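You operate a simulated robot arm through the tools that you are given. There is no shell and no other tool. Be economical: measure what you need, move in short steps, check, and stop when the job is done.

You run a simulated two-armed robot. Do the job below in one go: nothing can be reset, and whatever is moved stays where it is left.

Task
Pick up the black sleeve from the upper shelf of the black rack with one hand, pass it to the other hand and put it on the top of the grey cabinet.
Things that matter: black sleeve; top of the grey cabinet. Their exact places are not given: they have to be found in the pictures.

Only the result counts: the job must be done as asked and must still hold three seconds after the hand-in. Knocking over, shifting, dropping, spilling or breaking anything else fails it.

Robot
Two 7-joint arms with two-finger parallel grippers on one trunk, on a base that drives. Base frame: it is fixed to the floor where the robot stands at the start and does not move with it; the origin is under the middle of the robot, x ahead of it, y to its left, z up. Readings come in mm, degrees, newtons and seconds.
The left shoulder is at the start at [110, 169, 1563], the right one opposite. With the tool pointing down near the work surface each hand reaches from about 680 to 760 mm from the robot's upright axis, wherever it stands, measured 20 degrees to its own side. Places, roughly: top of the grey cabinet (41x21 cm) [-1780, 3000, 720]. Payload 1.57 kg a hand.
The TCP of each hand is the grasp point between the finger pads, 30 mm short of the fingertips. In the tool frame z runs along the fingers and y along their closing line. The gripper opens to 80 mm. The fingers are 17 mm wide and 12 mm thick; the gripper's body (40 by 82 mm) begins 80 mm behind the TCP.
Orientation is that of the tool frame in the base frame, as a unit quaternion [x, y, z, w]. With the fingers straight down and closing along the base's y, the tool's x points along the base's -x, its y along +y and its z along -z.

Tools
- The arms move only by the tool send_rows. It takes "left_steps", "right_steps" or both (then of equal length, played together; a hand with none holds still); each is a list of rows, each a list of 3 entries, a list of its own where there are three numbers: the shift along the base's x, y, z in mm, then the turn, a rotation vector about the base's x, y, z in degrees, then the opening, from 0 (shut) to 1 (fully open). In form: [[[x, y, z], [wx, wy, wz], jaw], ...]. A call has 1 to 8 rows; each row shifts and turns the commanded pose from where the row before left it. Rows are played at 5 a second. More than 50 mm and 8.6 degrees between two rows, or a gripper value outside its range, and nothing of the call is played. A pose out of reach is approached as far as the arm can. The call stops where the force on the tool passes 40 N (or 10 N more than at its start, if that is more) or the arm is blocked; 0.2 s more then pass. The fingers move at their own pace (about 72 mm/s each) and stop on an object; they squeeze with about 35 N. The grip force told is the motor's: it shows also when the fingers shut on nothing. Time passes only in rows, and 0.2 s behind the last, so rows that do not move let the fingers close. The reply holds the time, the measured pose of the TCP, the force on the tool along the base axes, the opening and the grip force, in the units named above and with some noise, with the torque about the TCP (base axes, N m) and any sound that the robot's microphone picked up.
- Cameras (640 x 400 px; columns grow to the right, rows downward): "scene" is now at [139.3, 25.5, 1730.1]; the picture's right is [0.42, -0.91, 0.00], its down [-0.80, -0.36, -0.48] and it looks along [0.44, 0.20, -0.87] (base axes); focal length 263 px, centre (320, 200). "left" rides on the left gripper at [72, 7, -122] in its tool frame; the picture's right is [-0.09, 1.00, 0.00], its down [-0.84, -0.08, -0.54] and it looks along [-0.54, -0.05, 0.84] (tool axes); focal length 238 px, centre (320, 200). "right" rides on the right gripper at [72, -7, -122] in its tool frame; the picture's right is [0.09, 1.00, 0.00], its down [-0.84, 0.08, -0.54] and it looks along [-0.54, 0.05, 0.84] (tool axes); focal length 238 px, centre (320, 200).
- capture(camera): a new picture of that camera. The clock stands still meanwhile.
- lift_body(by): slides the trunk up (or, below 0, down) by that many mm; the arms and the scene camera ride with it, the base frame stays. It gives what a move gives, with no picture.
- base_move(legs): drives the robot by 1 to 6 legs, each [ahead, left, turn to the left] in mm, mm and degrees, along the robot's own axes; the way and the turn of a leg run together, so that a leg with both is an arc; at most 1500 mm and 180 degrees a leg. The arms and the cameras ride along, it lands a little off, and it stops where it bumps. It gives what a move gives.
- head_to(pan, tilt): turns the head with the scene camera to pan (to the left, within 86 degrees either way) and tilt (down, from -29 to 69), counted from straight ahead of the robot. It gives what a move gives.
- measure_at(camera, pixels): there is no depth. For up to 12 entries [column, row, z] of the newest picture of that camera ("zoom" is the newest enlarged one), the place [x, y] in the base frame at which the ray of that pixel passes the height z, good to about 2 mm. The clock stands still meanwhile.
- inspect(camera, box): a new picture of the part [left, top, right, bottom] of that camera's present view, enlarged. The clock stands still meanwhile.
- hand_in(): hands the job in; it is judged then, once.

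Go step by step. Measure first, check grasps and placings, and put right what went wrong. The budget is 80 turns and 78 pictures, counting those below and the enlarged ones. Unless the task says otherwise, let go and move clear before handing in, and close with one line.

The tools are called after "Call:" as name(argument=value, ...) on one line, values as JSON. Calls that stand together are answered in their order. send_rows: Moves the arms, as the interface text tells. Its arguments: {"type":"object","properties":{"left_steps":{"type":"array","items":{"type":"array"}},"right_steps":{"type":"array","items":{"type":"array"}}},"required":[]} The other tools are called the same way: lift_body (by) slides the trunk up or down; base_move (legs) drives the base; head_to (pan, tilt) turns the head that bears the scene camera; capture (camera) takes a picture; measure_at (camera, pixels) gives the place at which the rays of pixels pass given heights; inspect (camera, box) takes an enlarged picture of a part of a camera's view; hand_in () hands the job in.

At the start:

```text
clock: 0.0
left_position: [376.0, 219.8, 999.6]
left_tool_rot: [-0.001, 1.0, -0.001, -0.002]
left_wrist_force: [0.2, -0.8, -0.8]
left_ft_torque: [0.02, 0.04, 0.02]
left_gripper_width: 79.9
left_grasp_force: 0.1
right_position: [353.1, -43.0, 1000.5]
right_tool_rot: [-0.003, 1.0, -0.001, -0.001]
right_wrist_force: [0.3, 0.4, 0.2]
right_ft_torque: [0.02, -0.01, 0.0]
right_gripper_width: 80.0
right_grasp_force: 0.0
trunk travel left (down, up): [-877.0, 13.0]
robot x, y, heading: [1.5, 0.4, 0.1]
head pan, tilt: [24.5, 61.0]
```

scene: 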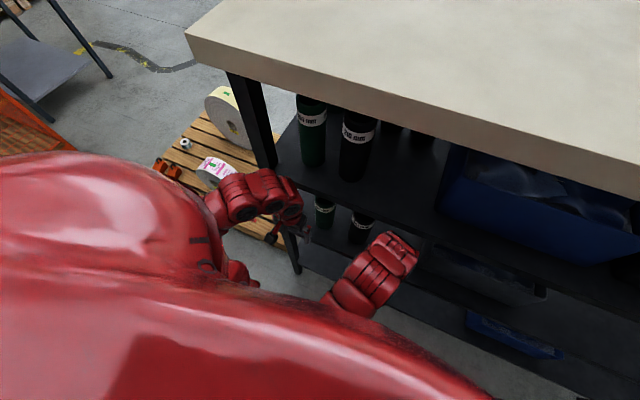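
right: 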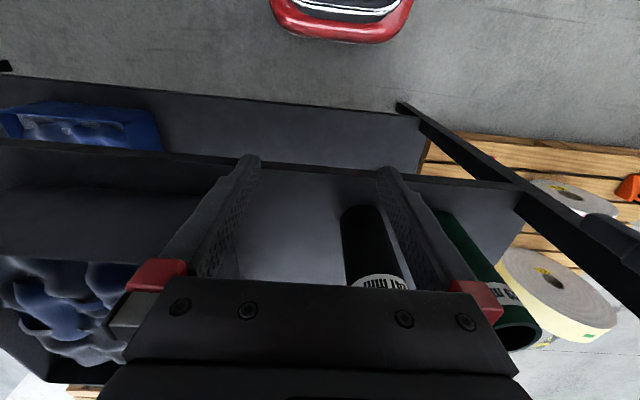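
left: 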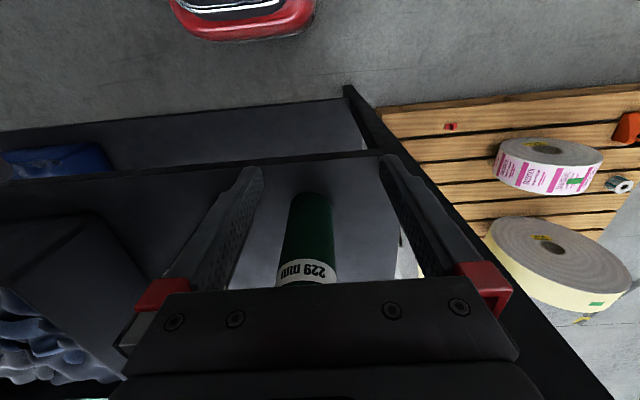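

The scene shows a rack with a beige top; a green sleeve (~310,130) and a black one (~357,145) stand on a shelf under it, with similar ones lower down. I look closer and level the head.

Call:
inspect(camera="scene", box=[240, 60, 480, 260])

Call:
head_to(pan=0, tilt=45)

Call:
capture(camera="scene")

```text
2.00 times, centred on (360, 160) of scene
```

zoom: 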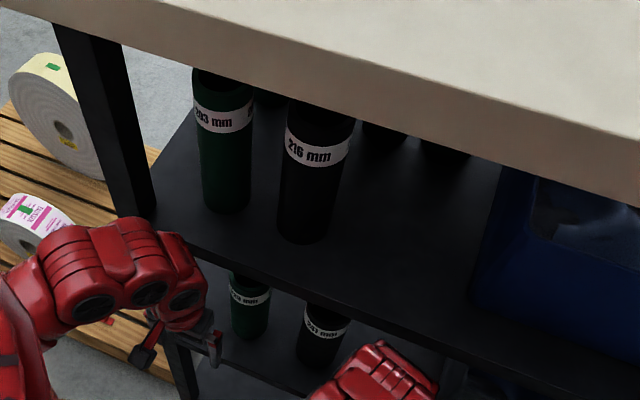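

```text
clock: 0.9
left_position: [374.5, 220.6, 998.2]
left_tool_rot: [0.0, 1.0, -0.001, -0.001]
left_wrist_force: [0.1, 0.5, 0.1]
left_ft_torque: [-0.02, -0.02, -0.01]
left_gripper_width: 80.1
left_grasp_force: 0.1
right_position: [352.7, -43.1, 1001.0]
right_tool_rot: [-0.003, 1.0, 0.0, -0.001]
right_wrist_force: [0.2, 0.7, -0.1]
right_ft_torque: [0.03, -0.01, -0.02]
right_gripper_width: 80.0
right_grasp_force: 0.1
trunk travel left (down, up): [-877.0, 13.0]
robot x, y, heading: [3.3, 3.0, 0.0]
head pan, tilt: [0.0, 45.0]
```

```text
73 pictures are left
```

scene: 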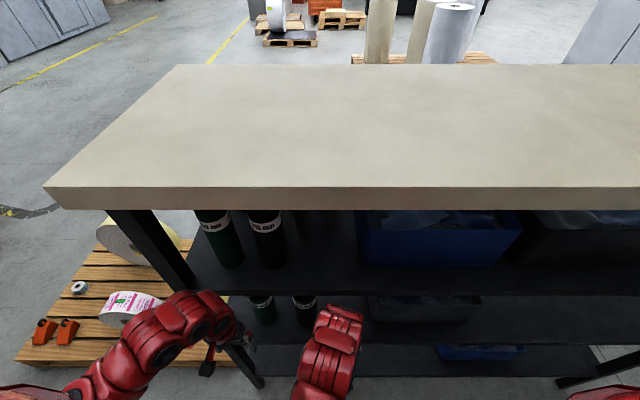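

The upper shelf holds a green sleeve and a black one ("216 mm", zoom ~310,170), with dark ones behind. I look to the left toward the cabinet and for clearance behind.

Call:
head_to(pan=86, tilt=25)

Call:
capture(camera="scene")

Call:
head_to(pan=-86, tilt=25)

Call:
capture(camera="scene")

```text
clock: 2.5
left_position: [374.6, 221.1, 999.3]
left_tool_rot: [-0.001, 1.0, -0.002, -0.001]
left_wrist_force: [1.4, -0.2, 0.0]
left_ft_torque: [0.01, -0.02, -0.03]
left_gripper_width: 79.6
left_grasp_force: 0.0
right_position: [352.8, -41.8, 1000.7]
right_tool_rot: [-0.002, 1.0, -0.001, -0.001]
right_wrist_force: [0.0, 0.0, 0.7]
right_ft_torque: [0.0, 0.01, -0.04]
right_gripper_width: 80.2
right_grasp_force: 0.2
trunk travel left (down, up): [-877.0, 13.0]
robot x, y, heading: [1.4, 2.3, 0.3]
head pan, tilt: [85.9, 25.0]
```

```text
72 pictures are left
```

scene: 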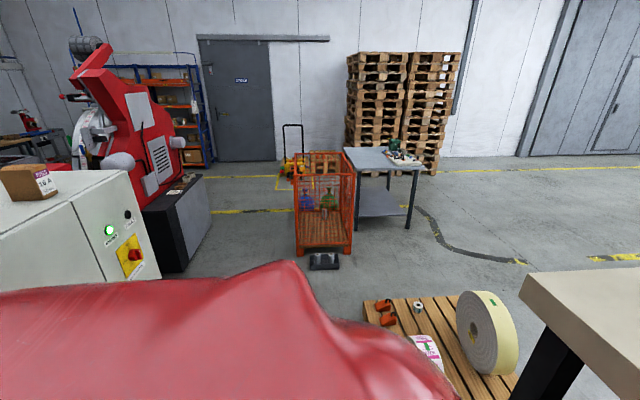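

```text
clock: 5.1
left_position: [376.6, 220.6, 999.3]
left_tool_rot: [-0.001, 1.0, 0.0, -0.001]
left_wrist_force: [0.0, 0.0, 0.1]
left_ft_torque: [-0.01, 0.01, -0.01]
left_gripper_width: 80.0
left_grasp_force: 0.1
right_position: [352.4, -42.7, 1001.0]
right_tool_rot: [-0.002, 1.0, 0.0, -0.001]
right_wrist_force: [-0.4, 0.1, 1.0]
right_ft_torque: [0.01, -0.01, -0.03]
right_gripper_width: 79.8
right_grasp_force: 0.0
trunk travel left (down, up): [-877.0, 13.0]
robot x, y, heading: [-1.8, -0.9, -0.0]
head pan, tilt: [-85.9, 25.0]
```

```text
71 pictures are left
```

scene: 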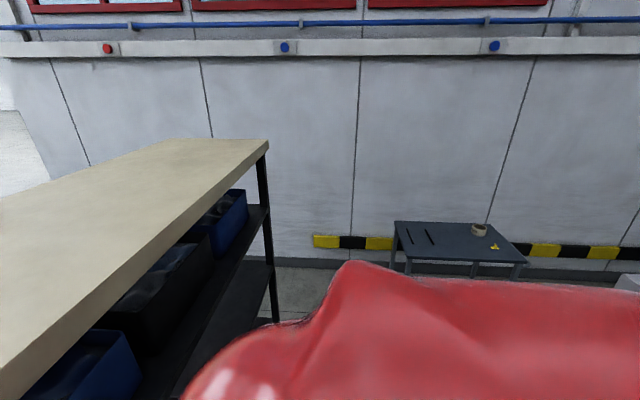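

The rack runs to the right; the floor behind looks free. I back off 350 mm, then lower the trunk to see under the rack's top.

Call:
base_move(legs=[[-350, 0, 0]])

Call:
lift_body(by=-550)

Call:
head_to(pan=15, tilt=25)

Call:
capture(camera="scene")

```text
clock: 7.4
left_position: [19.3, 223.6, 999.2]
left_tool_rot: [-0.004, 1.0, -0.001, -0.002]
left_wrist_force: [-0.2, -0.2, -0.3]
left_ft_torque: [0.0, 0.02, 0.0]
left_gripper_width: 80.1
left_grasp_force: 0.1
right_position: [-2.1, -41.5, 999.7]
right_tool_rot: [-0.006, 1.0, 0.0, 0.0]
right_wrist_force: [-0.5, 0.1, 0.3]
right_ft_torque: [0.0, -0.01, 0.0]
right_gripper_width: 80.0
right_grasp_force: 0.0
trunk travel left (down, up): [-877.0, 13.0]
robot x, y, heading: [-355.2, -2.8, 0.5]
head pan, tilt: [-85.9, 25.0]
```

```text
refused: -550 is not a number from -400 to 400
```

```text
clock: 9.2
left_position: [19.9, 222.9, 999.5]
left_tool_rot: [-0.003, 1.0, 0.0, -0.002]
left_wrist_force: [-0.2, -0.1, -0.4]
left_ft_torque: [-0.01, -0.02, 0.05]
left_gripper_width: 79.9
left_grasp_force: 0.0
right_position: [-2.7, -41.9, 1000.9]
right_tool_rot: [-0.006, 1.0, -0.001, 0.0]
right_wrist_force: [0.5, 0.1, 0.0]
right_ft_torque: [-0.01, -0.01, -0.01]
right_gripper_width: 80.3
right_grasp_force: 0.0
trunk travel left (down, up): [-877.0, 13.0]
robot x, y, heading: [-355.7, 0.1, 0.0]
head pan, tilt: [15.0, 25.0]
```

```text
70 pictures are left
```

scene: 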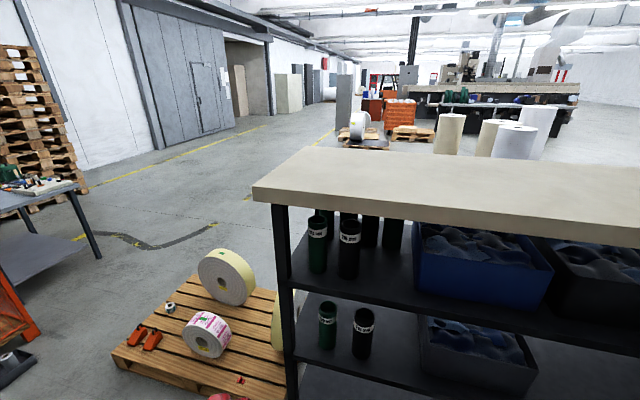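

Call:
lift_body(by=-400)

Call:
inspect(camera="scene", box=[240, 100, 480, 250])

Call:
capture(camera="scene")

```text
clock: 13.0
left_position: [19.3, 222.1, 599.1]
left_tool_rot: [-0.003, 1.0, 0.0, -0.001]
left_wrist_force: [-0.4, -0.3, -0.6]
left_ft_torque: [0.0, -0.01, -0.01]
left_gripper_width: 80.0
left_grasp_force: 0.1
right_position: [-1.9, -40.9, 600.7]
right_tool_rot: [-0.005, 1.0, -0.001, -0.001]
right_wrist_force: [-0.3, -0.1, 0.4]
right_ft_torque: [0.0, 0.05, 0.01]
right_gripper_width: 80.0
right_grasp_force: 0.0
trunk travel left (down, up): [-477.0, 413.0]
robot x, y, heading: [-355.3, -1.6, 0.5]
head pan, tilt: [15.0, 25.0]
```

```text
2.67 times, centred on (360, 175) of scene
```

zoom: 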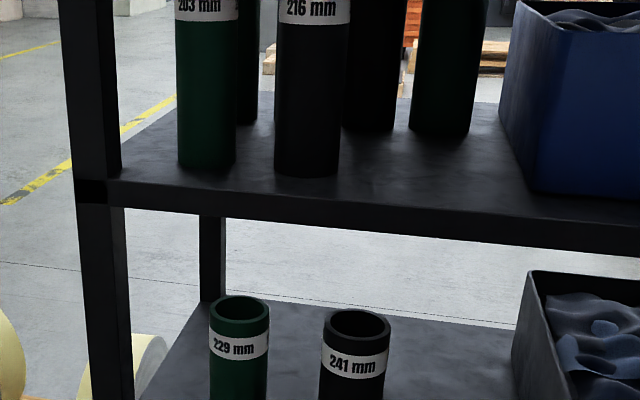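

```text
68 pictures are left
```

scene: 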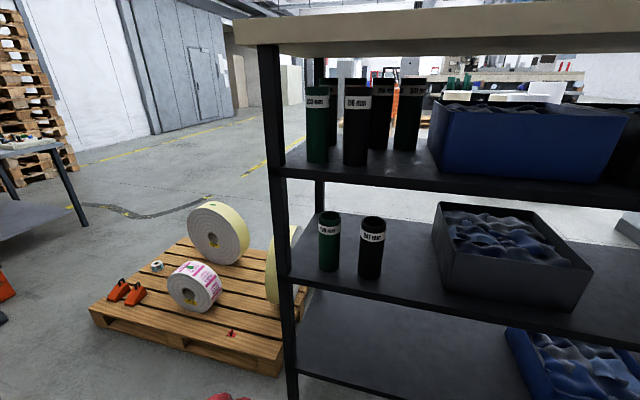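

Now the shelf is visible; I zoom on the sleeves at (305–425, 75–165) to tell their colours.

Call:
inspect(camera="scene", box=[290, 60, 434, 176])

Call:
measure_at(camera="scene", pixels=[[356, 163, 650], [356, 163, 700], [356, 163, 600], [300, 400, 0], [242, 46, 1000]])

```text
3.45 times, centred on (362, 118) of scene
```

zoom: 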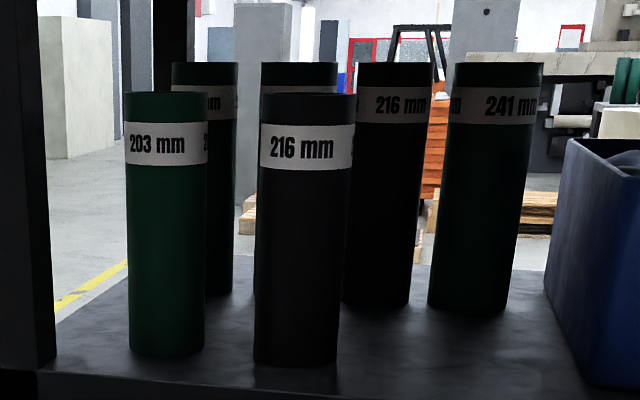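

```text
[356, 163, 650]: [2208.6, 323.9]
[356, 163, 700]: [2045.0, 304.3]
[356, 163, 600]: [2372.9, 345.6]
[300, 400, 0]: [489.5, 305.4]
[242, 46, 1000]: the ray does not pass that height
```

The front black sleeve is labelled 216 mm, standing clear of the back row. I measure its base ray, then take a second view from another height to triangulate.

Call:
measure_at(camera="zoom", pixels=[[296, 367, 1170], [296, 367, 1120], [254, 350, 1170], [337, 352, 1170], [306, 97, 1370], [306, 97, 1330], [165, 357, 1170], [165, 357, 1120], [376, 307, 1170], [376, 307, 1120]])

Call:
lift_body(by=150)

Call:
inspect(camera="scene", box=[290, 90, 450, 220])

```text
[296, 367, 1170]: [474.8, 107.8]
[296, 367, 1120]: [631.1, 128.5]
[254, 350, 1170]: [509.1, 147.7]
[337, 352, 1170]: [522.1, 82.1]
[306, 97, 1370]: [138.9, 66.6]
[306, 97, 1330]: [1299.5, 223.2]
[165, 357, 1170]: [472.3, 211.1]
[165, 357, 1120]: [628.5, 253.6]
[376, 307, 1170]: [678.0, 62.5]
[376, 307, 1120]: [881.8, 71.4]
```

```text
clock: 14.7
left_position: [18.2, 221.3, 749.6]
left_tool_rot: [-0.003, 1.0, -0.001, -0.002]
left_wrist_force: [-0.3, 0.5, -0.6]
left_ft_torque: [0.02, 0.01, 0.01]
left_gripper_width: 79.8
left_grasp_force: 0.0
right_position: [-2.3, -42.6, 749.8]
right_tool_rot: [-0.005, 1.0, -0.001, -0.001]
right_wrist_force: [0.5, 0.1, -0.4]
right_ft_torque: [0.01, -0.01, 0.03]
right_gripper_width: 79.7
right_grasp_force: 0.0
trunk travel left (down, up): [-627.0, 263.0]
robot x, y, heading: [-354.2, -0.5, 0.2]
head pan, tilt: [15.0, 25.0]
```

```text
3.08 times, centred on (370, 155) of scene
```

zoom: 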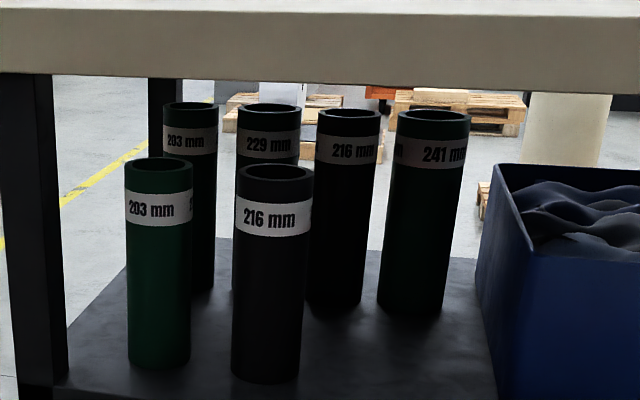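

I measure the same points in this view: base (265,383), rim (275,172).

Call:
measure_at(camera="zoom", pixels=[[265, 384, 1170], [265, 384, 1120], [265, 384, 1100], [275, 181, 1370], [275, 181, 1330], [275, 172, 1350], [240, 172, 1350], [313, 172, 1350], [158, 370, 1120], [60, 395, 1120], [0, 73, 1550], [320, 82, 1550]])

```text
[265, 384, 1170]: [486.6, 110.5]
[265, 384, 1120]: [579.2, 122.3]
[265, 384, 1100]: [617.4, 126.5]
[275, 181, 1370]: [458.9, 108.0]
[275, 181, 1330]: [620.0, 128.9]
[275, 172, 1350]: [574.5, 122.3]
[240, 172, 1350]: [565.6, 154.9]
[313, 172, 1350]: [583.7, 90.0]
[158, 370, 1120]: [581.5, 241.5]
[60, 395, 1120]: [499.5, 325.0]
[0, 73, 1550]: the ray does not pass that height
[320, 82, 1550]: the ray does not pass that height
```

Triangulation puts the shelf at z≈1162 and the black sleeve's axis at about (532, 114), top ≈1359, diameter ≈64. I'll pick with the left hand, pitched 30° down from horizontal; first I pitch and raise it in free space.

Call:
send_rows(left_steps=[[[0, 0, 50], [0, -8.5, 0], 1], [[0, 0, 50], [0, -8.5, 0], 1], [[0, 0, 50], [0, -8.5, 0], 1], [[0, 0, 50], [0, -8.5, 0], 1], [[0, 0, 50], [0, -8.5, 0], 1], [[0, 0, 50], [0, -8.5, 0], 1], [[0, 0, 50], [0, -8.5, 0], 1]])

Call:
capture(camera="scene")

Call:
capture(camera="left")

```text
clock: 16.3
left_position: [99.3, 174.4, 835.3]
left_tool_rot: [-0.004, 0.997, 0.003, 0.078]
left_wrist_force: [0.6, -0.3, 0.0]
left_ft_torque: [0.03, 0.01, 0.0]
left_gripper_width: 80.2
left_grasp_force: 0.0
left hand out of reach, approached as far as the arm can: row 1, 2, 3, 4, 5, 6, 7
right_position: [-2.9, -41.9, 750.0]
right_tool_rot: [-0.005, 1.0, -0.001, -0.001]
right_wrist_force: [0.0, 0.2, -1.0]
right_ft_torque: [0.03, -0.01, 0.0]
right_gripper_width: 80.2
right_grasp_force: 0.0
trunk travel left (down, up): [-627.0, 263.0]
robot x, y, heading: [-357.6, -0.5, 0.3]
head pan, tilt: [15.0, 25.0]
```

```text
65 pictures are left
```

scene: 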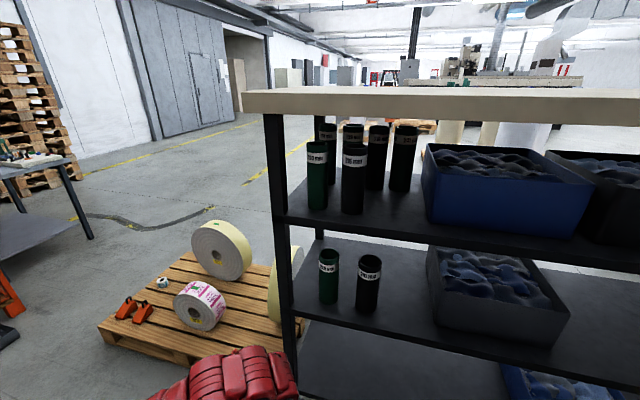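

```text
64 pictures are left
```

left: 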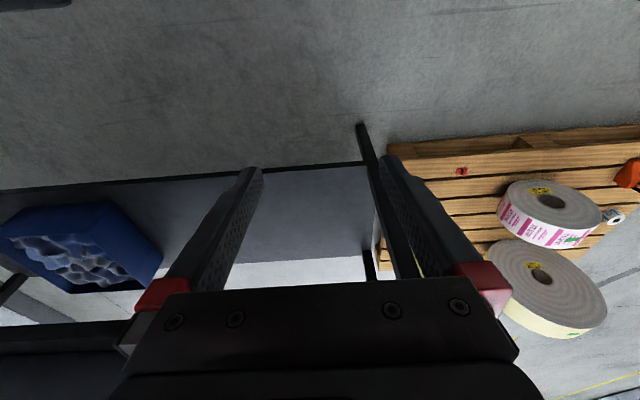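

The hand is too close to the body to pitch; I need room ahead to extend it. I turn left to look at the cabinet and at the space behind before backing off.

Call:
base_move(legs=[[0, 0, 90]])

Call:
head_to(pan=80, tilt=35)

Call:
capture(camera="scene")

Call:
head_to(pan=25, tilt=22)

Call:
capture(camera="scene")

```text
clock: 19.6
left_position: [-353.5, 488.0, 836.3]
left_tool_rot: [-0.57, 0.818, 0.047, 0.063]
left_wrist_force: [-0.9, -0.1, -0.1]
left_ft_torque: [0.02, -0.04, 0.01]
left_gripper_width: 79.8
left_grasp_force: 0.0
right_position: [-192.6, 320.3, 748.9]
right_tool_rot: [-0.581, 0.814, 0.0, -0.003]
right_wrist_force: [0.9, -0.4, 0.6]
right_ft_torque: [0.01, 0.0, -0.02]
right_gripper_width: 79.6
right_grasp_force: 0.1
trunk travel left (down, up): [-627.0, 263.0]
robot x, y, heading: [-350.9, 1.7, 70.5]
head pan, tilt: [15.0, 25.0]
stopped in leg 1: the robot was blocked; the commanded pose is now the measured one
```

```text
clock: 21.0
left_position: [-355.9, 488.0, 834.8]
left_tool_rot: [-0.573, 0.816, 0.048, 0.062]
left_wrist_force: [0.0, 0.6, -0.2]
left_ft_torque: [-0.01, -0.01, 0.01]
left_gripper_width: 80.2
left_grasp_force: 0.1
right_position: [-192.1, 321.7, 747.7]
right_tool_rot: [-0.582, 0.813, 0.0, -0.004]
right_wrist_force: [0.0, -0.3, 0.2]
right_ft_torque: [0.01, -0.03, -0.01]
right_gripper_width: 80.1
right_grasp_force: 0.0
trunk travel left (down, up): [-627.0, 263.0]
robot x, y, heading: [-355.1, 1.3, 71.2]
head pan, tilt: [80.0, 35.0]
```

```text
63 pictures are left
```

scene: 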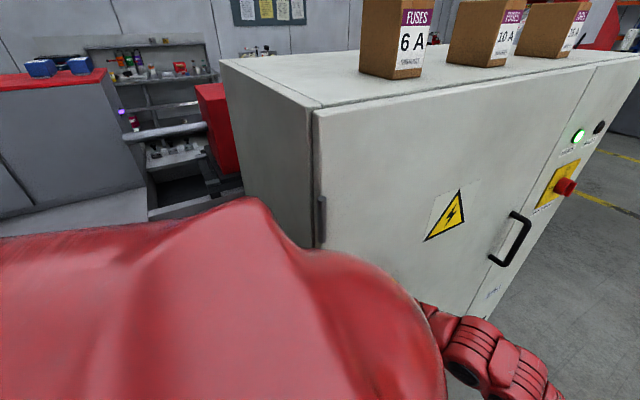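

```text
clock: 22.2
left_position: [-355.7, 488.5, 834.5]
left_tool_rot: [-0.573, 0.816, 0.048, 0.06]
left_wrist_force: [0.8, -0.3, -0.3]
left_ft_torque: [-0.04, -0.03, -0.01]
left_gripper_width: 79.9
left_grasp_force: 0.1
right_position: [-193.4, 321.6, 747.8]
right_tool_rot: [-0.582, 0.813, -0.001, -0.005]
right_wrist_force: [-0.7, -0.4, 0.2]
right_ft_torque: [0.02, 0.02, -0.02]
right_gripper_width: 79.6
right_grasp_force: 0.1
trunk travel left (down, up): [-627.0, 263.0]
robot x, y, heading: [-355.5, -0.6, 70.8]
head pan, tilt: [25.0, 22.0]
```

```text
62 pictures are left
```

scene: 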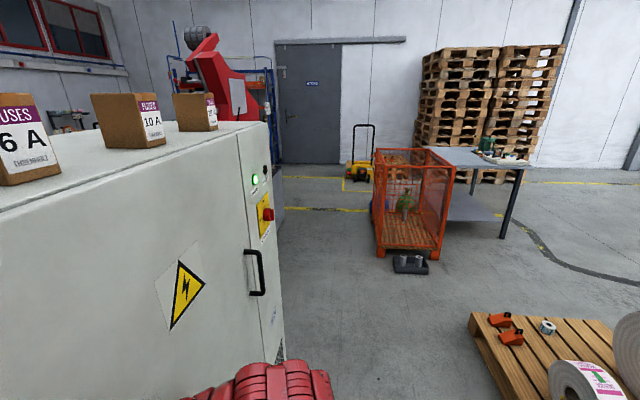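

The turn was stopped: a large white electrical cabinet stands close behind and the left elbow met it; its boxes still stand. I turn back away from it.

Call:
base_move(legs=[[0, 0, -71]])

Call:
head_to(pan=15, tilt=30)

Call:
capture(camera="scene")

```text
clock: 25.6
left_position: [100.6, 173.2, 836.6]
left_tool_rot: [-0.001, 0.997, 0.0, 0.08]
left_wrist_force: [0.1, -0.4, -0.1]
left_ft_torque: [0.01, 0.01, 0.0]
left_gripper_width: 80.3
left_grasp_force: 0.1
right_position: [-0.2, -38.1, 749.6]
right_tool_rot: [-0.01, 1.0, -0.001, -0.001]
right_wrist_force: [0.0, 0.3, 0.3]
right_ft_torque: [0.01, 0.0, 0.02]
right_gripper_width: 79.8
right_grasp_force: 0.1
trunk travel left (down, up): [-627.0, 263.0]
robot x, y, heading: [-353.1, 0.3, 0.8]
head pan, tilt: [25.0, 22.0]
```

```text
clock: 26.4
left_position: [100.0, 174.6, 836.1]
left_tool_rot: [-0.001, 0.997, -0.001, 0.08]
left_wrist_force: [-0.5, 0.0, 0.1]
left_ft_torque: [-0.01, 0.02, -0.01]
left_gripper_width: 79.7
left_grasp_force: 0.0
right_position: [0.2, -38.0, 750.2]
right_tool_rot: [-0.009, 1.0, -0.001, -0.001]
right_wrist_force: [-0.7, 0.0, -0.1]
right_ft_torque: [0.03, -0.01, 0.03]
right_gripper_width: 80.2
right_grasp_force: 0.0
trunk travel left (down, up): [-627.0, 263.0]
robot x, y, heading: [-355.1, -2.7, 0.9]
head pan, tilt: [15.0, 30.0]
```

```text
61 pictures are left
```

scene: 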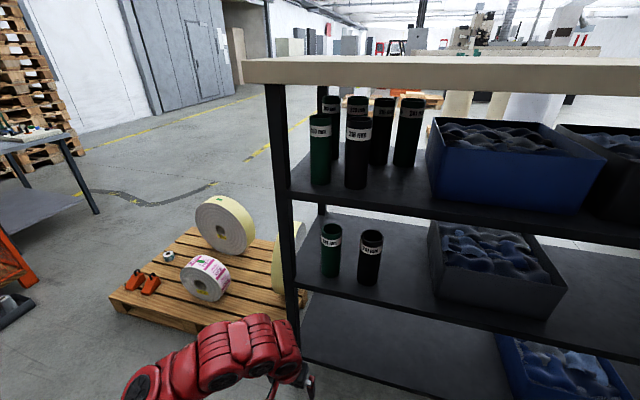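

Turned back to heading ~0.9°. I slide right 130 mm so the sleeve lies on the left hand's side, then extend and pitch the hand gradually.

Call:
base_move(legs=[[0, -130, -0.9]])

Call:
send_rows(left_steps=[[[30, 10, 40], [0, -8, 0], 1], [[30, 10, 40], [0, -8, 0], 1], [[30, 10, 40], [0, -8, 0], 1], [[30, 10, 40], [0, -8, 0], 1], [[20, 5, 40], [0, -8, 0], 1]])

```text
clock: 27.6
left_position: [104.6, 38.4, 835.8]
left_tool_rot: [0.006, 0.997, 0.001, 0.08]
left_wrist_force: [-0.4, 0.0, -1.0]
left_ft_torque: [0.03, -0.04, 0.0]
left_gripper_width: 79.9
left_grasp_force: 0.0
right_position: [-0.3, -170.9, 751.4]
right_tool_rot: [-0.003, 1.0, -0.001, -0.001]
right_wrist_force: [0.5, 0.1, -0.3]
right_ft_torque: [0.01, -0.02, 0.01]
right_gripper_width: 79.8
right_grasp_force: 0.0
trunk travel left (down, up): [-627.0, 263.0]
robot x, y, heading: [-351.3, -127.5, 0.1]
head pan, tilt: [15.0, 30.0]
```

```text
refused: row 1 steps farther than a row can; nothing moved
```

Call:
send_rows(left_steps=[[[30, 10, 35], [0, -8, 0], 1], [[30, 10, 35], [0, -8, 0], 1], [[30, 10, 35], [0, -8, 0], 1], [[30, 10, 35], [0, -8, 0], 1], [[20, 5, 40], [0, -8, 0], 1]])

```text
clock: 28.8
left_position: [158.4, 59.5, 899.8]
left_tool_rot: [0.006, 0.984, -0.001, 0.176]
left_wrist_force: [0.1, -0.1, 0.1]
left_ft_torque: [-0.04, -0.03, 0.04]
left_gripper_width: 80.2
left_grasp_force: 0.0
left hand out of reach, approached as far as the arm can: row 1, 2, 3, 4, 5
right_position: [-0.6, -170.9, 750.9]
right_tool_rot: [-0.002, 1.0, -0.001, 0.0]
right_wrist_force: [0.1, 0.6, -0.8]
right_ft_torque: [-0.01, -0.01, 0.0]
right_gripper_width: 80.1
right_grasp_force: 0.0
trunk travel left (down, up): [-627.0, 263.0]
robot x, y, heading: [-350.1, -126.2, 0.1]
head pan, tilt: [15.0, 30.0]
```

Still limited; I try extending straight ahead first, at this pitch.

Call:
send_rows(left_steps=[[[40, 20, 0], [0, 0, 0], 1], [[40, 20, 0], [0, 0, 0], 1], [[30, 20, 0], [0, 0, 0], 1]])

Call:
send_rows(left_steps=[[[0, 0, 30], [0, -8, 0], 1], [[0, 0, 30], [0, -8, 0], 1], [[0, 0, 30], [0, -8, 0], 1]])

Call:
capture(camera="scene")

```text
clock: 29.6
left_position: [268.7, 118.7, 901.5]
left_tool_rot: [0.007, 0.985, -0.002, 0.175]
left_wrist_force: [-0.2, -0.4, 0.2]
left_ft_torque: [0.04, 0.01, 0.02]
left_gripper_width: 80.1
left_grasp_force: 0.0
right_position: [0.2, -170.4, 749.3]
right_tool_rot: [-0.003, 1.0, -0.001, -0.001]
right_wrist_force: [-0.1, -0.8, -0.4]
right_ft_torque: [0.01, -0.01, -0.01]
right_gripper_width: 80.0
right_grasp_force: 0.2
trunk travel left (down, up): [-627.0, 263.0]
robot x, y, heading: [-353.9, -126.0, -0.2]
head pan, tilt: [15.0, 30.0]
```

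```text
clock: 30.4
left_position: [269.0, 118.3, 992.3]
left_tool_rot: [0.008, 0.926, 0.0, 0.379]
left_wrist_force: [0.5, -0.4, -0.1]
left_ft_torque: [-0.02, 0.01, -0.03]
left_gripper_width: 80.0
left_grasp_force: 0.0
right_position: [-0.2, -169.8, 750.0]
right_tool_rot: [-0.002, 1.0, -0.001, -0.002]
right_wrist_force: [-0.2, 0.2, 0.1]
right_ft_torque: [-0.03, 0.03, 0.01]
right_gripper_width: 79.9
right_grasp_force: 0.1
trunk travel left (down, up): [-627.0, 263.0]
robot x, y, heading: [-352.8, -126.3, 0.0]
head pan, tilt: [15.0, 30.0]
```

```text
60 pictures are left
```

scene: 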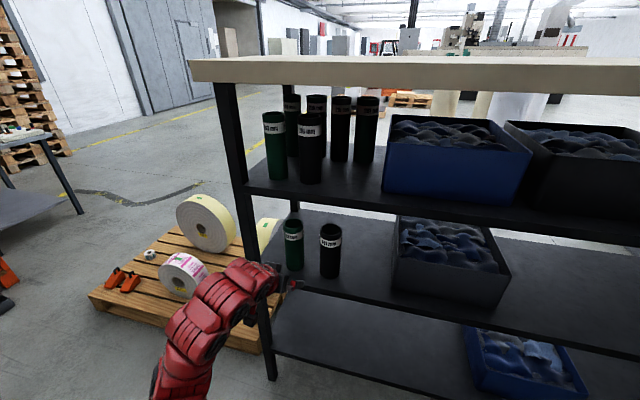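

Reach works now (pitch 44°). I pitch 16° further and raise to z≈1235 in front of the rack.

Call:
send_rows(left_steps=[[[0, 0, 40], [0, -8, 0], 1], [[0, 0, 40], [0, -8, 0], 1], [[0, 0, 40], [0, 0, 0], 1], [[0, 0, 40], [0, 0, 0], 1], [[0, 0, 40], [0, 0, 0], 1], [[0, 0, 43], [0, 0, 0], 1]])

Call:
capture(camera="scene")

Call:
capture(camera="left")

```text
clock: 31.8
left_position: [270.6, 118.0, 1213.6]
left_tool_rot: [0.007, 0.882, 0.001, 0.47]
left_wrist_force: [0.4, 0.0, 0.1]
left_ft_torque: [0.0, -0.04, 0.03]
left_gripper_width: 80.0
left_grasp_force: 0.0
left hand out of reach, approached as far as the arm can: row 2
right_position: [0.2, -171.9, 751.1]
right_tool_rot: [-0.002, 1.0, 0.0, -0.002]
right_wrist_force: [-0.2, 0.5, -0.7]
right_ft_torque: [0.02, -0.01, 0.0]
right_gripper_width: 80.0
right_grasp_force: 0.0
trunk travel left (down, up): [-627.0, 263.0]
robot x, y, heading: [-354.2, -128.4, 0.0]
head pan, tilt: [15.0, 30.0]
```

```text
59 pictures are left
```

scene: 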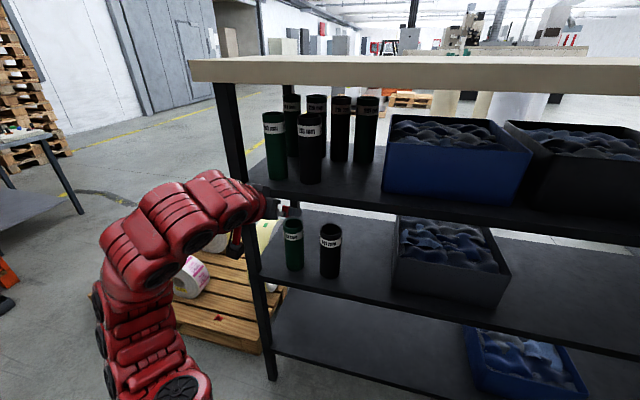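

```text
58 pictures are left
```

left: 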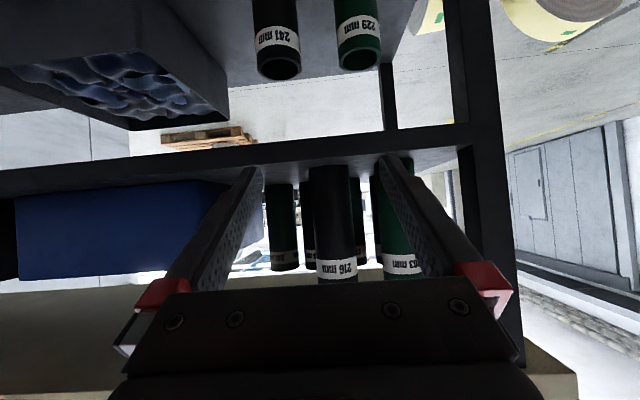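

The left camera (upside down) sees the black 216 sleeve between the fingers, base at ~(327,166), top ~(337,283). I measure it and the shelf edge (330,155).

Call:
measure_at(camera="left", pixels=[[327, 166, 1163], [310, 168, 1163], [345, 167, 1163], [337, 281, 1350], [337, 281, 1360], [317, 281, 1359], [357, 281, 1359], [330, 160, 1163], [330, 145, 1130], [60, 285, 1480]])

Call:
inspect(camera="left", box=[240, 120, 420, 300])

```text
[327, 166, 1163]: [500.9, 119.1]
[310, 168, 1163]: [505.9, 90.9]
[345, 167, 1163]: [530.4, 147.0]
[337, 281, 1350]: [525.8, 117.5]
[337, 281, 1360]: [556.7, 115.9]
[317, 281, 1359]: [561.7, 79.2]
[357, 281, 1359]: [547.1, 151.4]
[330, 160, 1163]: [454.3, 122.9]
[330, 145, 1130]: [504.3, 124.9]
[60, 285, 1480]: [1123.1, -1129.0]
```

```text
2.22 times, centred on (330, 210) of left
```

zoom: 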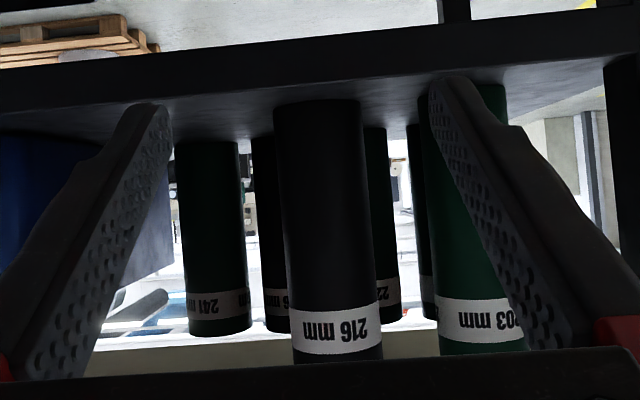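

The left camera agrees: base front at (501,119), so the axis is about (533,117). Before advancing I check where the forearm lies relative to the left post (post ~x235 px, forearm ~(210,200), elbow ~(140,235)).

Call:
measure_at(camera="scene", pixels=[[225, 195, 1280], [225, 195, 1330], [140, 235, 1200], [140, 235, 1300], [110, 235, 1250], [240, 185, 1163], [260, 290, 900]])

```text
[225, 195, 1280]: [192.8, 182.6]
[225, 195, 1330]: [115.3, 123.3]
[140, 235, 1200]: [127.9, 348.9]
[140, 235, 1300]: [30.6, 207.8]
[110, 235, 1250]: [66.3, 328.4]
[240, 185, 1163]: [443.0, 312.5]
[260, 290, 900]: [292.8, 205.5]
```

The post is near (443,312), the elbow near (100,300): advance part by base and part by arm. I raise slightly, then drive 120 mm ahead.

Call:
send_rows(left_steps=[[[0, 0, 16], [0, 0, 0], 1]])

Call:
base_move(legs=[[120, 0, 0]])

Call:
send_rows(left_steps=[[[40, 0, 0], [0, 0, 0], 1]])

Call:
capture(camera="left")

Call:
capture(camera="scene")

```text
clock: 32.2
left_position: [270.4, 116.8, 1229.7]
left_tool_rot: [0.008, 0.883, 0.0, 0.47]
left_wrist_force: [0.0, -0.7, -0.9]
left_ft_torque: [0.0, -0.01, 0.01]
left_gripper_width: 80.1
left_grasp_force: 0.1
right_position: [0.1, -170.5, 750.0]
right_tool_rot: [-0.003, 1.0, 0.0, -0.001]
right_wrist_force: [-0.7, -0.3, -0.2]
right_ft_torque: [-0.01, -0.03, -0.01]
right_gripper_width: 80.0
right_grasp_force: 0.1
trunk travel left (down, up): [-627.0, 263.0]
robot x, y, heading: [-352.4, -125.5, 0.2]
head pan, tilt: [15.0, 30.0]
```

```text
clock: 33.5
left_position: [392.7, 119.1, 1228.3]
left_tool_rot: [0.008, 0.882, 0.0, 0.47]
left_wrist_force: [0.0, 0.3, 0.2]
left_ft_torque: [-0.01, 0.02, 0.01]
left_gripper_width: 80.2
left_grasp_force: 0.1
right_position: [122.1, -169.5, 749.8]
right_tool_rot: [-0.002, 1.0, 0.0, -0.001]
right_wrist_force: [0.3, 0.3, -0.4]
right_ft_torque: [-0.03, 0.0, 0.01]
right_gripper_width: 80.0
right_grasp_force: 0.1
trunk travel left (down, up): [-627.0, 263.0]
robot x, y, heading: [-233.5, -128.3, 0.1]
head pan, tilt: [15.0, 30.0]
```

```text
clock: 33.9
left_position: [433.1, 117.2, 1229.3]
left_tool_rot: [0.008, 0.883, 0.0, 0.47]
left_wrist_force: [-0.2, -0.4, 0.9]
left_ft_torque: [-0.02, 0.03, 0.0]
left_gripper_width: 80.1
left_grasp_force: 0.1
right_position: [122.3, -171.2, 750.0]
right_tool_rot: [-0.004, 1.0, 0.0, -0.001]
right_wrist_force: [-0.1, -0.2, -0.3]
right_ft_torque: [0.02, -0.04, 0.01]
right_gripper_width: 80.1
right_grasp_force: 0.0
trunk travel left (down, up): [-627.0, 263.0]
robot x, y, heading: [-233.0, -126.1, 0.3]
head pan, tilt: [15.0, 30.0]
```

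```text
56 pictures are left
```

left: 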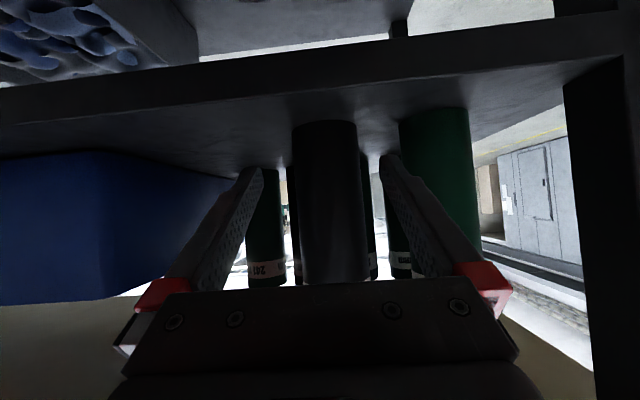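

```text
55 pictures are left
```

scene: 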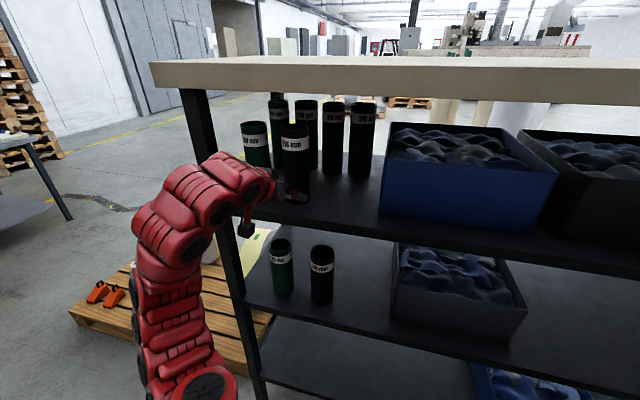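

The sleeve sits centred between the fingers (base ~(325,122), tips at 250/392). I advance by 100 mm with the arm.

Call:
send_rows(left_steps=[[[35, 0, 0], [0, 0, 0], 1], [[35, 0, 0], [0, 0, 0], 1], [[31, 0, 0], [0, 0, 0], 1]])

Call:
capture(camera="left")

Call:
capture(camera="scene")

```text
clock: 34.7
left_position: [534.1, 116.8, 1228.1]
left_tool_rot: [0.007, 0.883, 0.001, 0.47]
left_wrist_force: [0.0, 0.1, 0.0]
left_ft_torque: [-0.01, 0.01, -0.03]
left_gripper_width: 80.2
left_grasp_force: 0.1
right_position: [122.0, -170.6, 749.4]
right_tool_rot: [-0.003, 1.0, -0.001, -0.001]
right_wrist_force: [0.1, 1.3, 1.2]
right_ft_torque: [0.01, 0.03, 0.05]
right_gripper_width: 79.9
right_grasp_force: 0.0
trunk travel left (down, up): [-627.0, 263.0]
robot x, y, heading: [-228.2, -128.4, -0.1]
head pan, tilt: [15.0, 30.0]
```

```text
54 pictures are left
```

left: 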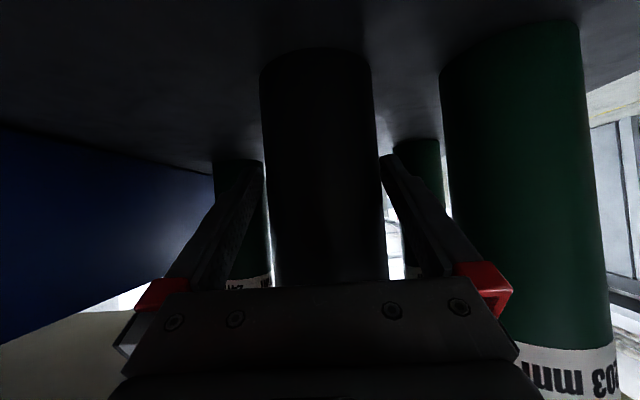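

```text
53 pictures are left
```

scene: 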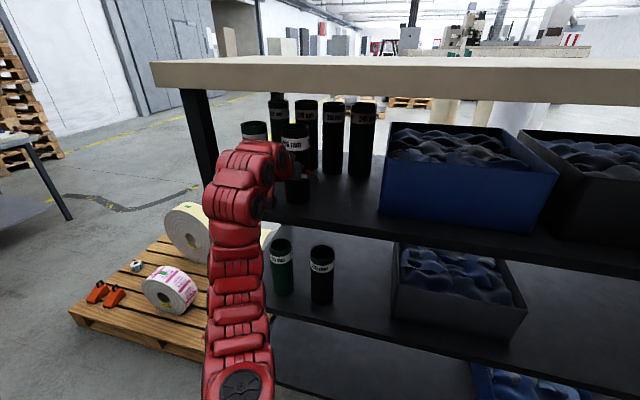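

The sleeve is between the fingers; I check the depth with base pixels before closing.

Call:
measure_at(camera="left", pixels=[[315, 47, 1163], [262, 72, 1163], [370, 72, 1163]])

```text
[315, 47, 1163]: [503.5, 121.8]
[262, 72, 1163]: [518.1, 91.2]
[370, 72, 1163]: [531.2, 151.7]
```

Front at 503, so the axis is at ~(534,120), at the TCP. Close.

Call:
send_rows(left_steps=[[[0, 2, 0], [0, 0, 0], 0.6], [[0, 0, 0], [0, 0, 0], 0], [[0, 0, 0], [0, 0, 0], 0], [[0, 0, 0], [0, 0, 0], 0]])

```text
clock: 35.7
left_position: [532.9, 120.1, 1227.8]
left_tool_rot: [0.008, 0.883, 0.0, 0.469]
left_wrist_force: [-0.6, -1.5, 0.0]
left_ft_torque: [-0.21, 0.04, 0.02]
left_gripper_width: 67.7
left_grasp_force: 35.2
right_position: [121.0, -170.3, 749.9]
right_tool_rot: [-0.003, 1.0, -0.001, 0.0]
right_wrist_force: [-1.0, -1.2, 0.5]
right_ft_torque: [0.01, 0.01, 0.0]
right_gripper_width: 80.1
right_grasp_force: 0.0
trunk travel left (down, up): [-627.0, 263.0]
robot x, y, heading: [-231.0, -129.4, -0.0]
head pan, tilt: [15.0, 30.0]
```

Gripped at 67.7 mm width. I lift it 30 mm and look.

Call:
send_rows(left_steps=[[[0, 0, 15], [0, 0, 0], 0], [[0, 0, 15], [0, 0, 0], 0]])

Call:
capture(camera="scene")

Call:
capture(camera="left")

```text
clock: 36.3
left_position: [533.2, 122.5, 1257.3]
left_tool_rot: [0.008, 0.883, 0.0, 0.469]
left_wrist_force: [0.0, -0.2, -5.2]
left_ft_torque: [-0.04, 0.02, 0.02]
left_gripper_width: 68.0
left_grasp_force: 35.1
right_position: [121.7, -170.0, 750.5]
right_tool_rot: [-0.001, 1.0, -0.001, -0.001]
right_wrist_force: [-0.4, 0.8, 0.3]
right_ft_torque: [-0.02, -0.01, 0.0]
right_gripper_width: 79.8
right_grasp_force: 0.1
trunk travel left (down, up): [-627.0, 263.0]
robot x, y, heading: [-232.0, -128.0, -0.3]
head pan, tilt: [15.0, 30.0]
```

```text
52 pictures are left
```

scene: 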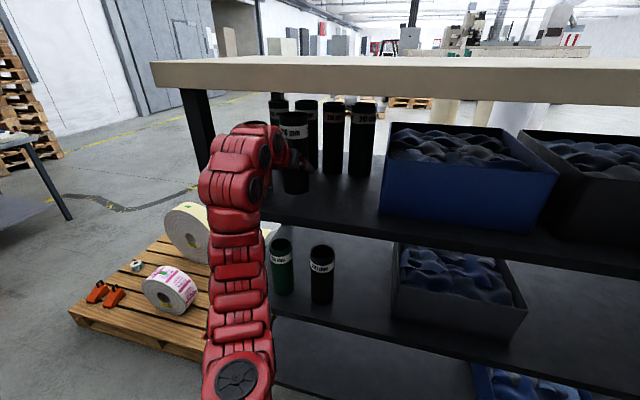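

```text
51 pictures are left
```

left: 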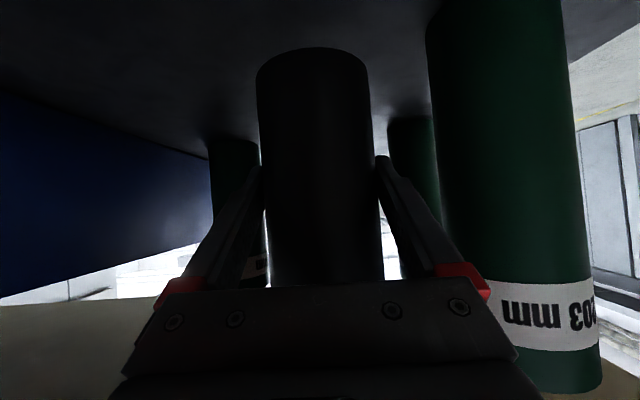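

Lifted (about 5 N). I retract straight out with the arm, then back off 110 mm.

Call:
send_rows(left_steps=[[[-40, 0, 0], [0, 0, 0], 0], [[-40, 0, 0], [0, 0, 0], 0], [[-40, 0, 0], [0, 0, 0], 0], [[-20, 0, 0], [0, 0, 0], 0]])

Call:
base_move(legs=[[-120, 0, 0]])

Call:
head_to(pan=10, tilt=35)

Call:
capture(camera="scene")

```text
clock: 37.3
left_position: [393.4, 122.6, 1257.7]
left_tool_rot: [0.007, 0.883, 0.0, 0.468]
left_wrist_force: [-0.6, 0.4, -4.2]
left_ft_torque: [0.02, 0.01, -0.02]
left_gripper_width: 67.9
left_grasp_force: 34.9
right_position: [121.0, -169.8, 749.4]
right_tool_rot: [-0.002, 1.0, -0.001, -0.001]
right_wrist_force: [0.8, 0.7, 0.1]
right_ft_torque: [-0.01, -0.04, -0.03]
right_gripper_width: 80.0
right_grasp_force: 0.1
trunk travel left (down, up): [-627.0, 263.0]
robot x, y, heading: [-230.4, -131.2, 0.0]
head pan, tilt: [15.0, 30.0]
```

```text
clock: 38.5
left_position: [275.5, 123.4, 1258.0]
left_tool_rot: [0.007, 0.883, 0.0, 0.469]
left_wrist_force: [0.4, -0.7, -4.9]
left_ft_torque: [0.05, -0.01, 0.0]
left_gripper_width: 67.9
left_grasp_force: 35.0
right_position: [3.0, -169.8, 751.0]
right_tool_rot: [-0.003, 1.0, 0.0, -0.001]
right_wrist_force: [-0.3, -0.1, 0.1]
right_ft_torque: [-0.03, -0.03, 0.02]
right_gripper_width: 79.7
right_grasp_force: 0.1
trunk travel left (down, up): [-627.0, 263.0]
robot x, y, heading: [-353.8, -129.0, 0.3]
head pan, tilt: [15.0, 30.0]
```

```text
clock: 39.2
left_position: [275.9, 123.8, 1257.6]
left_tool_rot: [0.007, 0.883, 0.0, 0.47]
left_wrist_force: [-0.1, 0.8, -4.1]
left_ft_torque: [-0.01, 0.05, 0.01]
left_gripper_width: 67.8
left_grasp_force: 34.8
right_position: [3.4, -170.0, 750.1]
right_tool_rot: [-0.003, 1.0, -0.001, -0.001]
right_wrist_force: [1.3, 0.2, 0.5]
right_ft_torque: [-0.02, -0.01, 0.02]
right_gripper_width: 80.0
right_grasp_force: 0.1
trunk travel left (down, up): [-627.0, 263.0]
robot x, y, heading: [-349.3, -127.3, -0.2]
head pan, tilt: [10.0, 35.0]
```

```text
50 pictures are left
```

scene: 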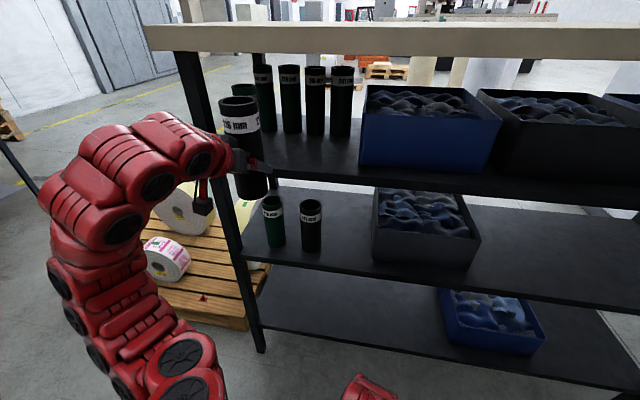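

The sleeve (216 label at (240,118)) is out of the rack, held low. Plan: right hand grips its top from above with tool down. I raise the trunk 250 mm and bring the left hand down and toward the middle.

Call:
lift_body(by=250)

Call:
send_rows(left_steps=[[[0, -15, -40], [0, 0, 0], 0], [[0, -15, -40], [0, 0, 0], 0], [[0, -15, -40], [0, 0, 0], 0], [[0, -15, -40], [0, 0, 0], 0], [[0, -15, -40], [0, 0, 0], 0]])

Call:
send_rows(right_steps=[[[35, 0, 35], [0, 0, 0], 1], [[35, 0, 35], [0, 0, 0], 1], [[35, 0, 35], [0, 0, 0], 1], [[35, 0, 35], [0, 0, 0], 1], [[35, 0, 35], [0, 0, 0], 1]])

Call:
capture(camera="scene")

```text
clock: 41.8
left_position: [276.8, 123.1, 1507.8]
left_tool_rot: [0.007, 0.883, 0.0, 0.47]
left_wrist_force: [-1.0, -0.7, -4.4]
left_ft_torque: [0.03, 0.07, 0.0]
left_gripper_width: 68.0
left_grasp_force: 35.4
right_position: [4.1, -170.8, 999.6]
right_tool_rot: [-0.004, 1.0, -0.001, -0.001]
right_wrist_force: [0.2, 0.2, 0.5]
right_ft_torque: [-0.03, 0.0, 0.0]
right_gripper_width: 80.1
right_grasp_force: 0.0
trunk travel left (down, up): [-877.0, 13.0]
robot x, y, heading: [-350.9, -127.8, 0.2]
head pan, tilt: [10.0, 35.0]
```

```text
clock: 43.0
left_position: [275.9, 68.7, 1357.0]
left_tool_rot: [0.007, 0.884, -0.001, 0.468]
left_wrist_force: [0.3, 0.5, -4.3]
left_ft_torque: [0.01, 0.02, -0.03]
left_gripper_width: 67.6
left_grasp_force: 34.8
left hand out of reach, approached as far as the arm can: row 4, 5
right_position: [5.2, -169.2, 1000.5]
right_tool_rot: [-0.003, 1.0, 0.0, -0.001]
right_wrist_force: [0.5, 1.0, 0.0]
right_ft_torque: [-0.01, 0.01, -0.05]
right_gripper_width: 79.7
right_grasp_force: 0.0
trunk travel left (down, up): [-877.0, 13.0]
robot x, y, heading: [-350.9, -127.3, -0.1]
head pan, tilt: [10.0, 35.0]
```

```text
clock: 44.2
left_position: [278.0, 66.3, 1357.1]
left_tool_rot: [0.006, 0.884, 0.001, 0.468]
left_wrist_force: [0.2, 0.2, -4.0]
left_ft_torque: [0.05, -0.01, -0.02]
left_gripper_width: 67.8
left_grasp_force: 35.0
right_position: [119.1, -197.1, 1072.6]
right_tool_rot: [-0.003, 1.0, -0.005, 0.007]
right_wrist_force: [-0.1, -0.4, -0.3]
right_ft_torque: [0.01, 0.03, -0.04]
right_gripper_width: 80.2
right_grasp_force: 0.0
right hand out of reach, approached as far as the arm can: row 3, 4, 5
trunk travel left (down, up): [-877.0, 13.0]
robot x, y, heading: [-347.8, -131.7, -0.1]
head pan, tilt: [10.0, 35.0]
```

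```text
49 pictures are left
```

scene: 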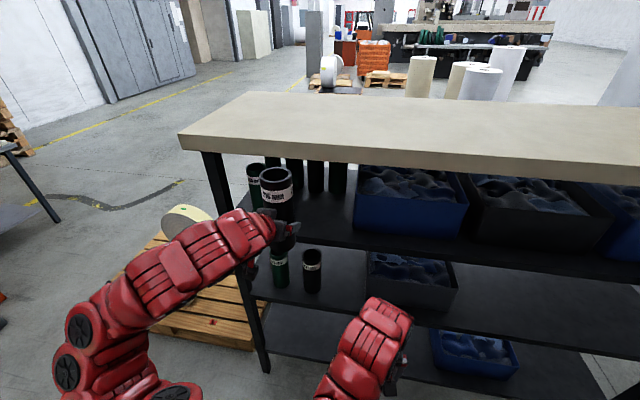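

The right hand meets a limit when raised near the body; I try moving it forward first, then up.

Call:
send_rows(right_steps=[[[45, 0, 0], [0, 0, 0], 1], [[45, 0, 0], [0, 0, 0], 1], [[45, 0, 0], [0, 0, 0], 1]])

Call:
send_rows(right_steps=[[[0, 0, 45], [0, 0, 0], 1], [[0, 0, 45], [0, 0, 0], 1], [[0, 0, 45], [0, 0, 0], 1]])

```text
clock: 45.0
left_position: [277.7, 65.8, 1358.3]
left_tool_rot: [0.008, 0.884, 0.0, 0.467]
left_wrist_force: [0.0, -0.4, -4.4]
left_ft_torque: [0.0, 0.04, 0.01]
left_gripper_width: 67.8
left_grasp_force: 34.6
right_position: [255.7, -210.5, 1060.4]
right_tool_rot: [-0.003, 1.0, -0.001, -0.002]
right_wrist_force: [-0.4, -0.4, -0.1]
right_ft_torque: [0.01, 0.03, -0.05]
right_gripper_width: 80.3
right_grasp_force: 0.0
right hand out of reach, approached as far as the arm can: row 1
trunk travel left (down, up): [-877.0, 13.0]
robot x, y, heading: [-349.3, -128.3, 0.3]
head pan, tilt: [10.0, 35.0]
```

```text
clock: 45.8
left_position: [277.6, 66.6, 1358.7]
left_tool_rot: [0.007, 0.883, 0.0, 0.469]
left_wrist_force: [0.0, -0.4, -3.6]
left_ft_torque: [0.01, 0.03, 0.01]
left_gripper_width: 67.7
left_grasp_force: 35.5
right_position: [283.0, -206.0, 1129.8]
right_tool_rot: [-0.002, 1.0, -0.001, 0.0]
right_wrist_force: [0.0, 0.3, -0.5]
right_ft_torque: [-0.02, -0.01, 0.01]
right_gripper_width: 80.0
right_grasp_force: 0.1
right hand out of reach, approached as far as the arm can: row 1, 2, 3
trunk travel left (down, up): [-877.0, 13.0]
robot x, y, heading: [-348.5, -125.7, 0.2]
head pan, tilt: [10.0, 35.0]
```

Tool-down works only lower down, so I'll mirror the left hand's pitch: pitch the right hand 56° while rising to z≈1440, then yaw it 45° toward the middle.

Call:
send_rows(right_steps=[[[0, -10, 43], [0, -8, 0], 1], [[0, -10, 43], [0, -8, 0], 1], [[0, -10, 43], [0, -8, 0], 1], [[0, -10, 43], [0, -8, 0], 1], [[0, -10, 43], [0, -8, 0], 1], [[0, 0, 43], [0, -8, 0], 1], [[0, 0, 43], [0, -8, 0], 1]])

Call:
send_rows(right_steps=[[[0, 0, 0], [0, 0, 7.5], 1], [[0, 0, 0], [0, 0, 7.5], 1], [[0, 0, 0], [0, 0, 7.5], 1], [[0, 0, 0], [0, 0, 7.5], 1], [[0, 0, 0], [0, 0, 7.5], 1], [[0, 0, 0], [0, 0, 7.5], 1]])

Call:
capture(camera="scene")

```text
clock: 47.4
left_position: [277.2, 66.6, 1358.1]
left_tool_rot: [0.008, 0.884, 0.0, 0.468]
left_wrist_force: [-0.2, 0.9, -4.6]
left_ft_torque: [0.0, 0.02, 0.01]
left_gripper_width: 68.1
left_grasp_force: 35.0
right_position: [300.4, -270.8, 1398.5]
right_tool_rot: [-0.003, 0.883, -0.003, 0.47]
right_wrist_force: [0.2, -0.7, -1.0]
right_ft_torque: [0.0, 0.02, 0.02]
right_gripper_width: 79.8
right_grasp_force: 0.1
right hand out of reach, approached as far as the arm can: row 1, 2
trunk travel left (down, up): [-877.0, 13.0]
robot x, y, heading: [-347.2, -129.3, -0.0]
head pan, tilt: [10.0, 35.0]
```

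```text
clock: 48.8
left_position: [277.5, 66.3, 1357.6]
left_tool_rot: [0.007, 0.884, 0.0, 0.468]
left_wrist_force: [-0.6, 0.2, -5.0]
left_ft_torque: [-0.01, 0.05, -0.02]
left_gripper_width: 67.7
left_grasp_force: 34.8
right_position: [333.4, -241.9, 1365.2]
right_tool_rot: [-0.202, 0.86, 0.104, 0.458]
right_wrist_force: [0.2, -0.5, -0.2]
right_ft_torque: [-0.01, 0.03, 0.05]
right_gripper_width: 79.9
right_grasp_force: 0.1
right hand out of reach, approached as far as the arm can: row 3, 4, 5, 6
trunk travel left (down, up): [-877.0, 13.0]
robot x, y, heading: [-348.7, -129.1, -0.2]
head pan, tilt: [10.0, 35.0]
```

```text
48 pictures are left
```

scene: 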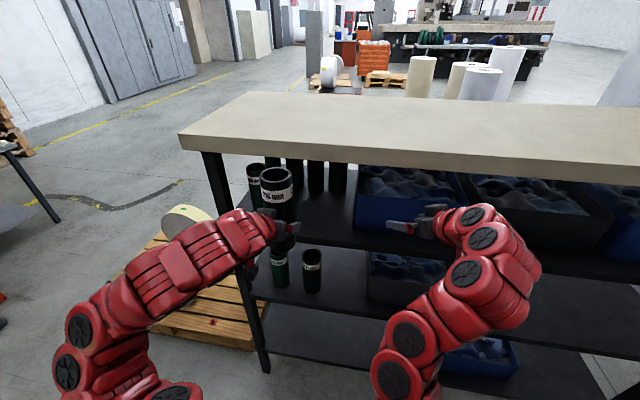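

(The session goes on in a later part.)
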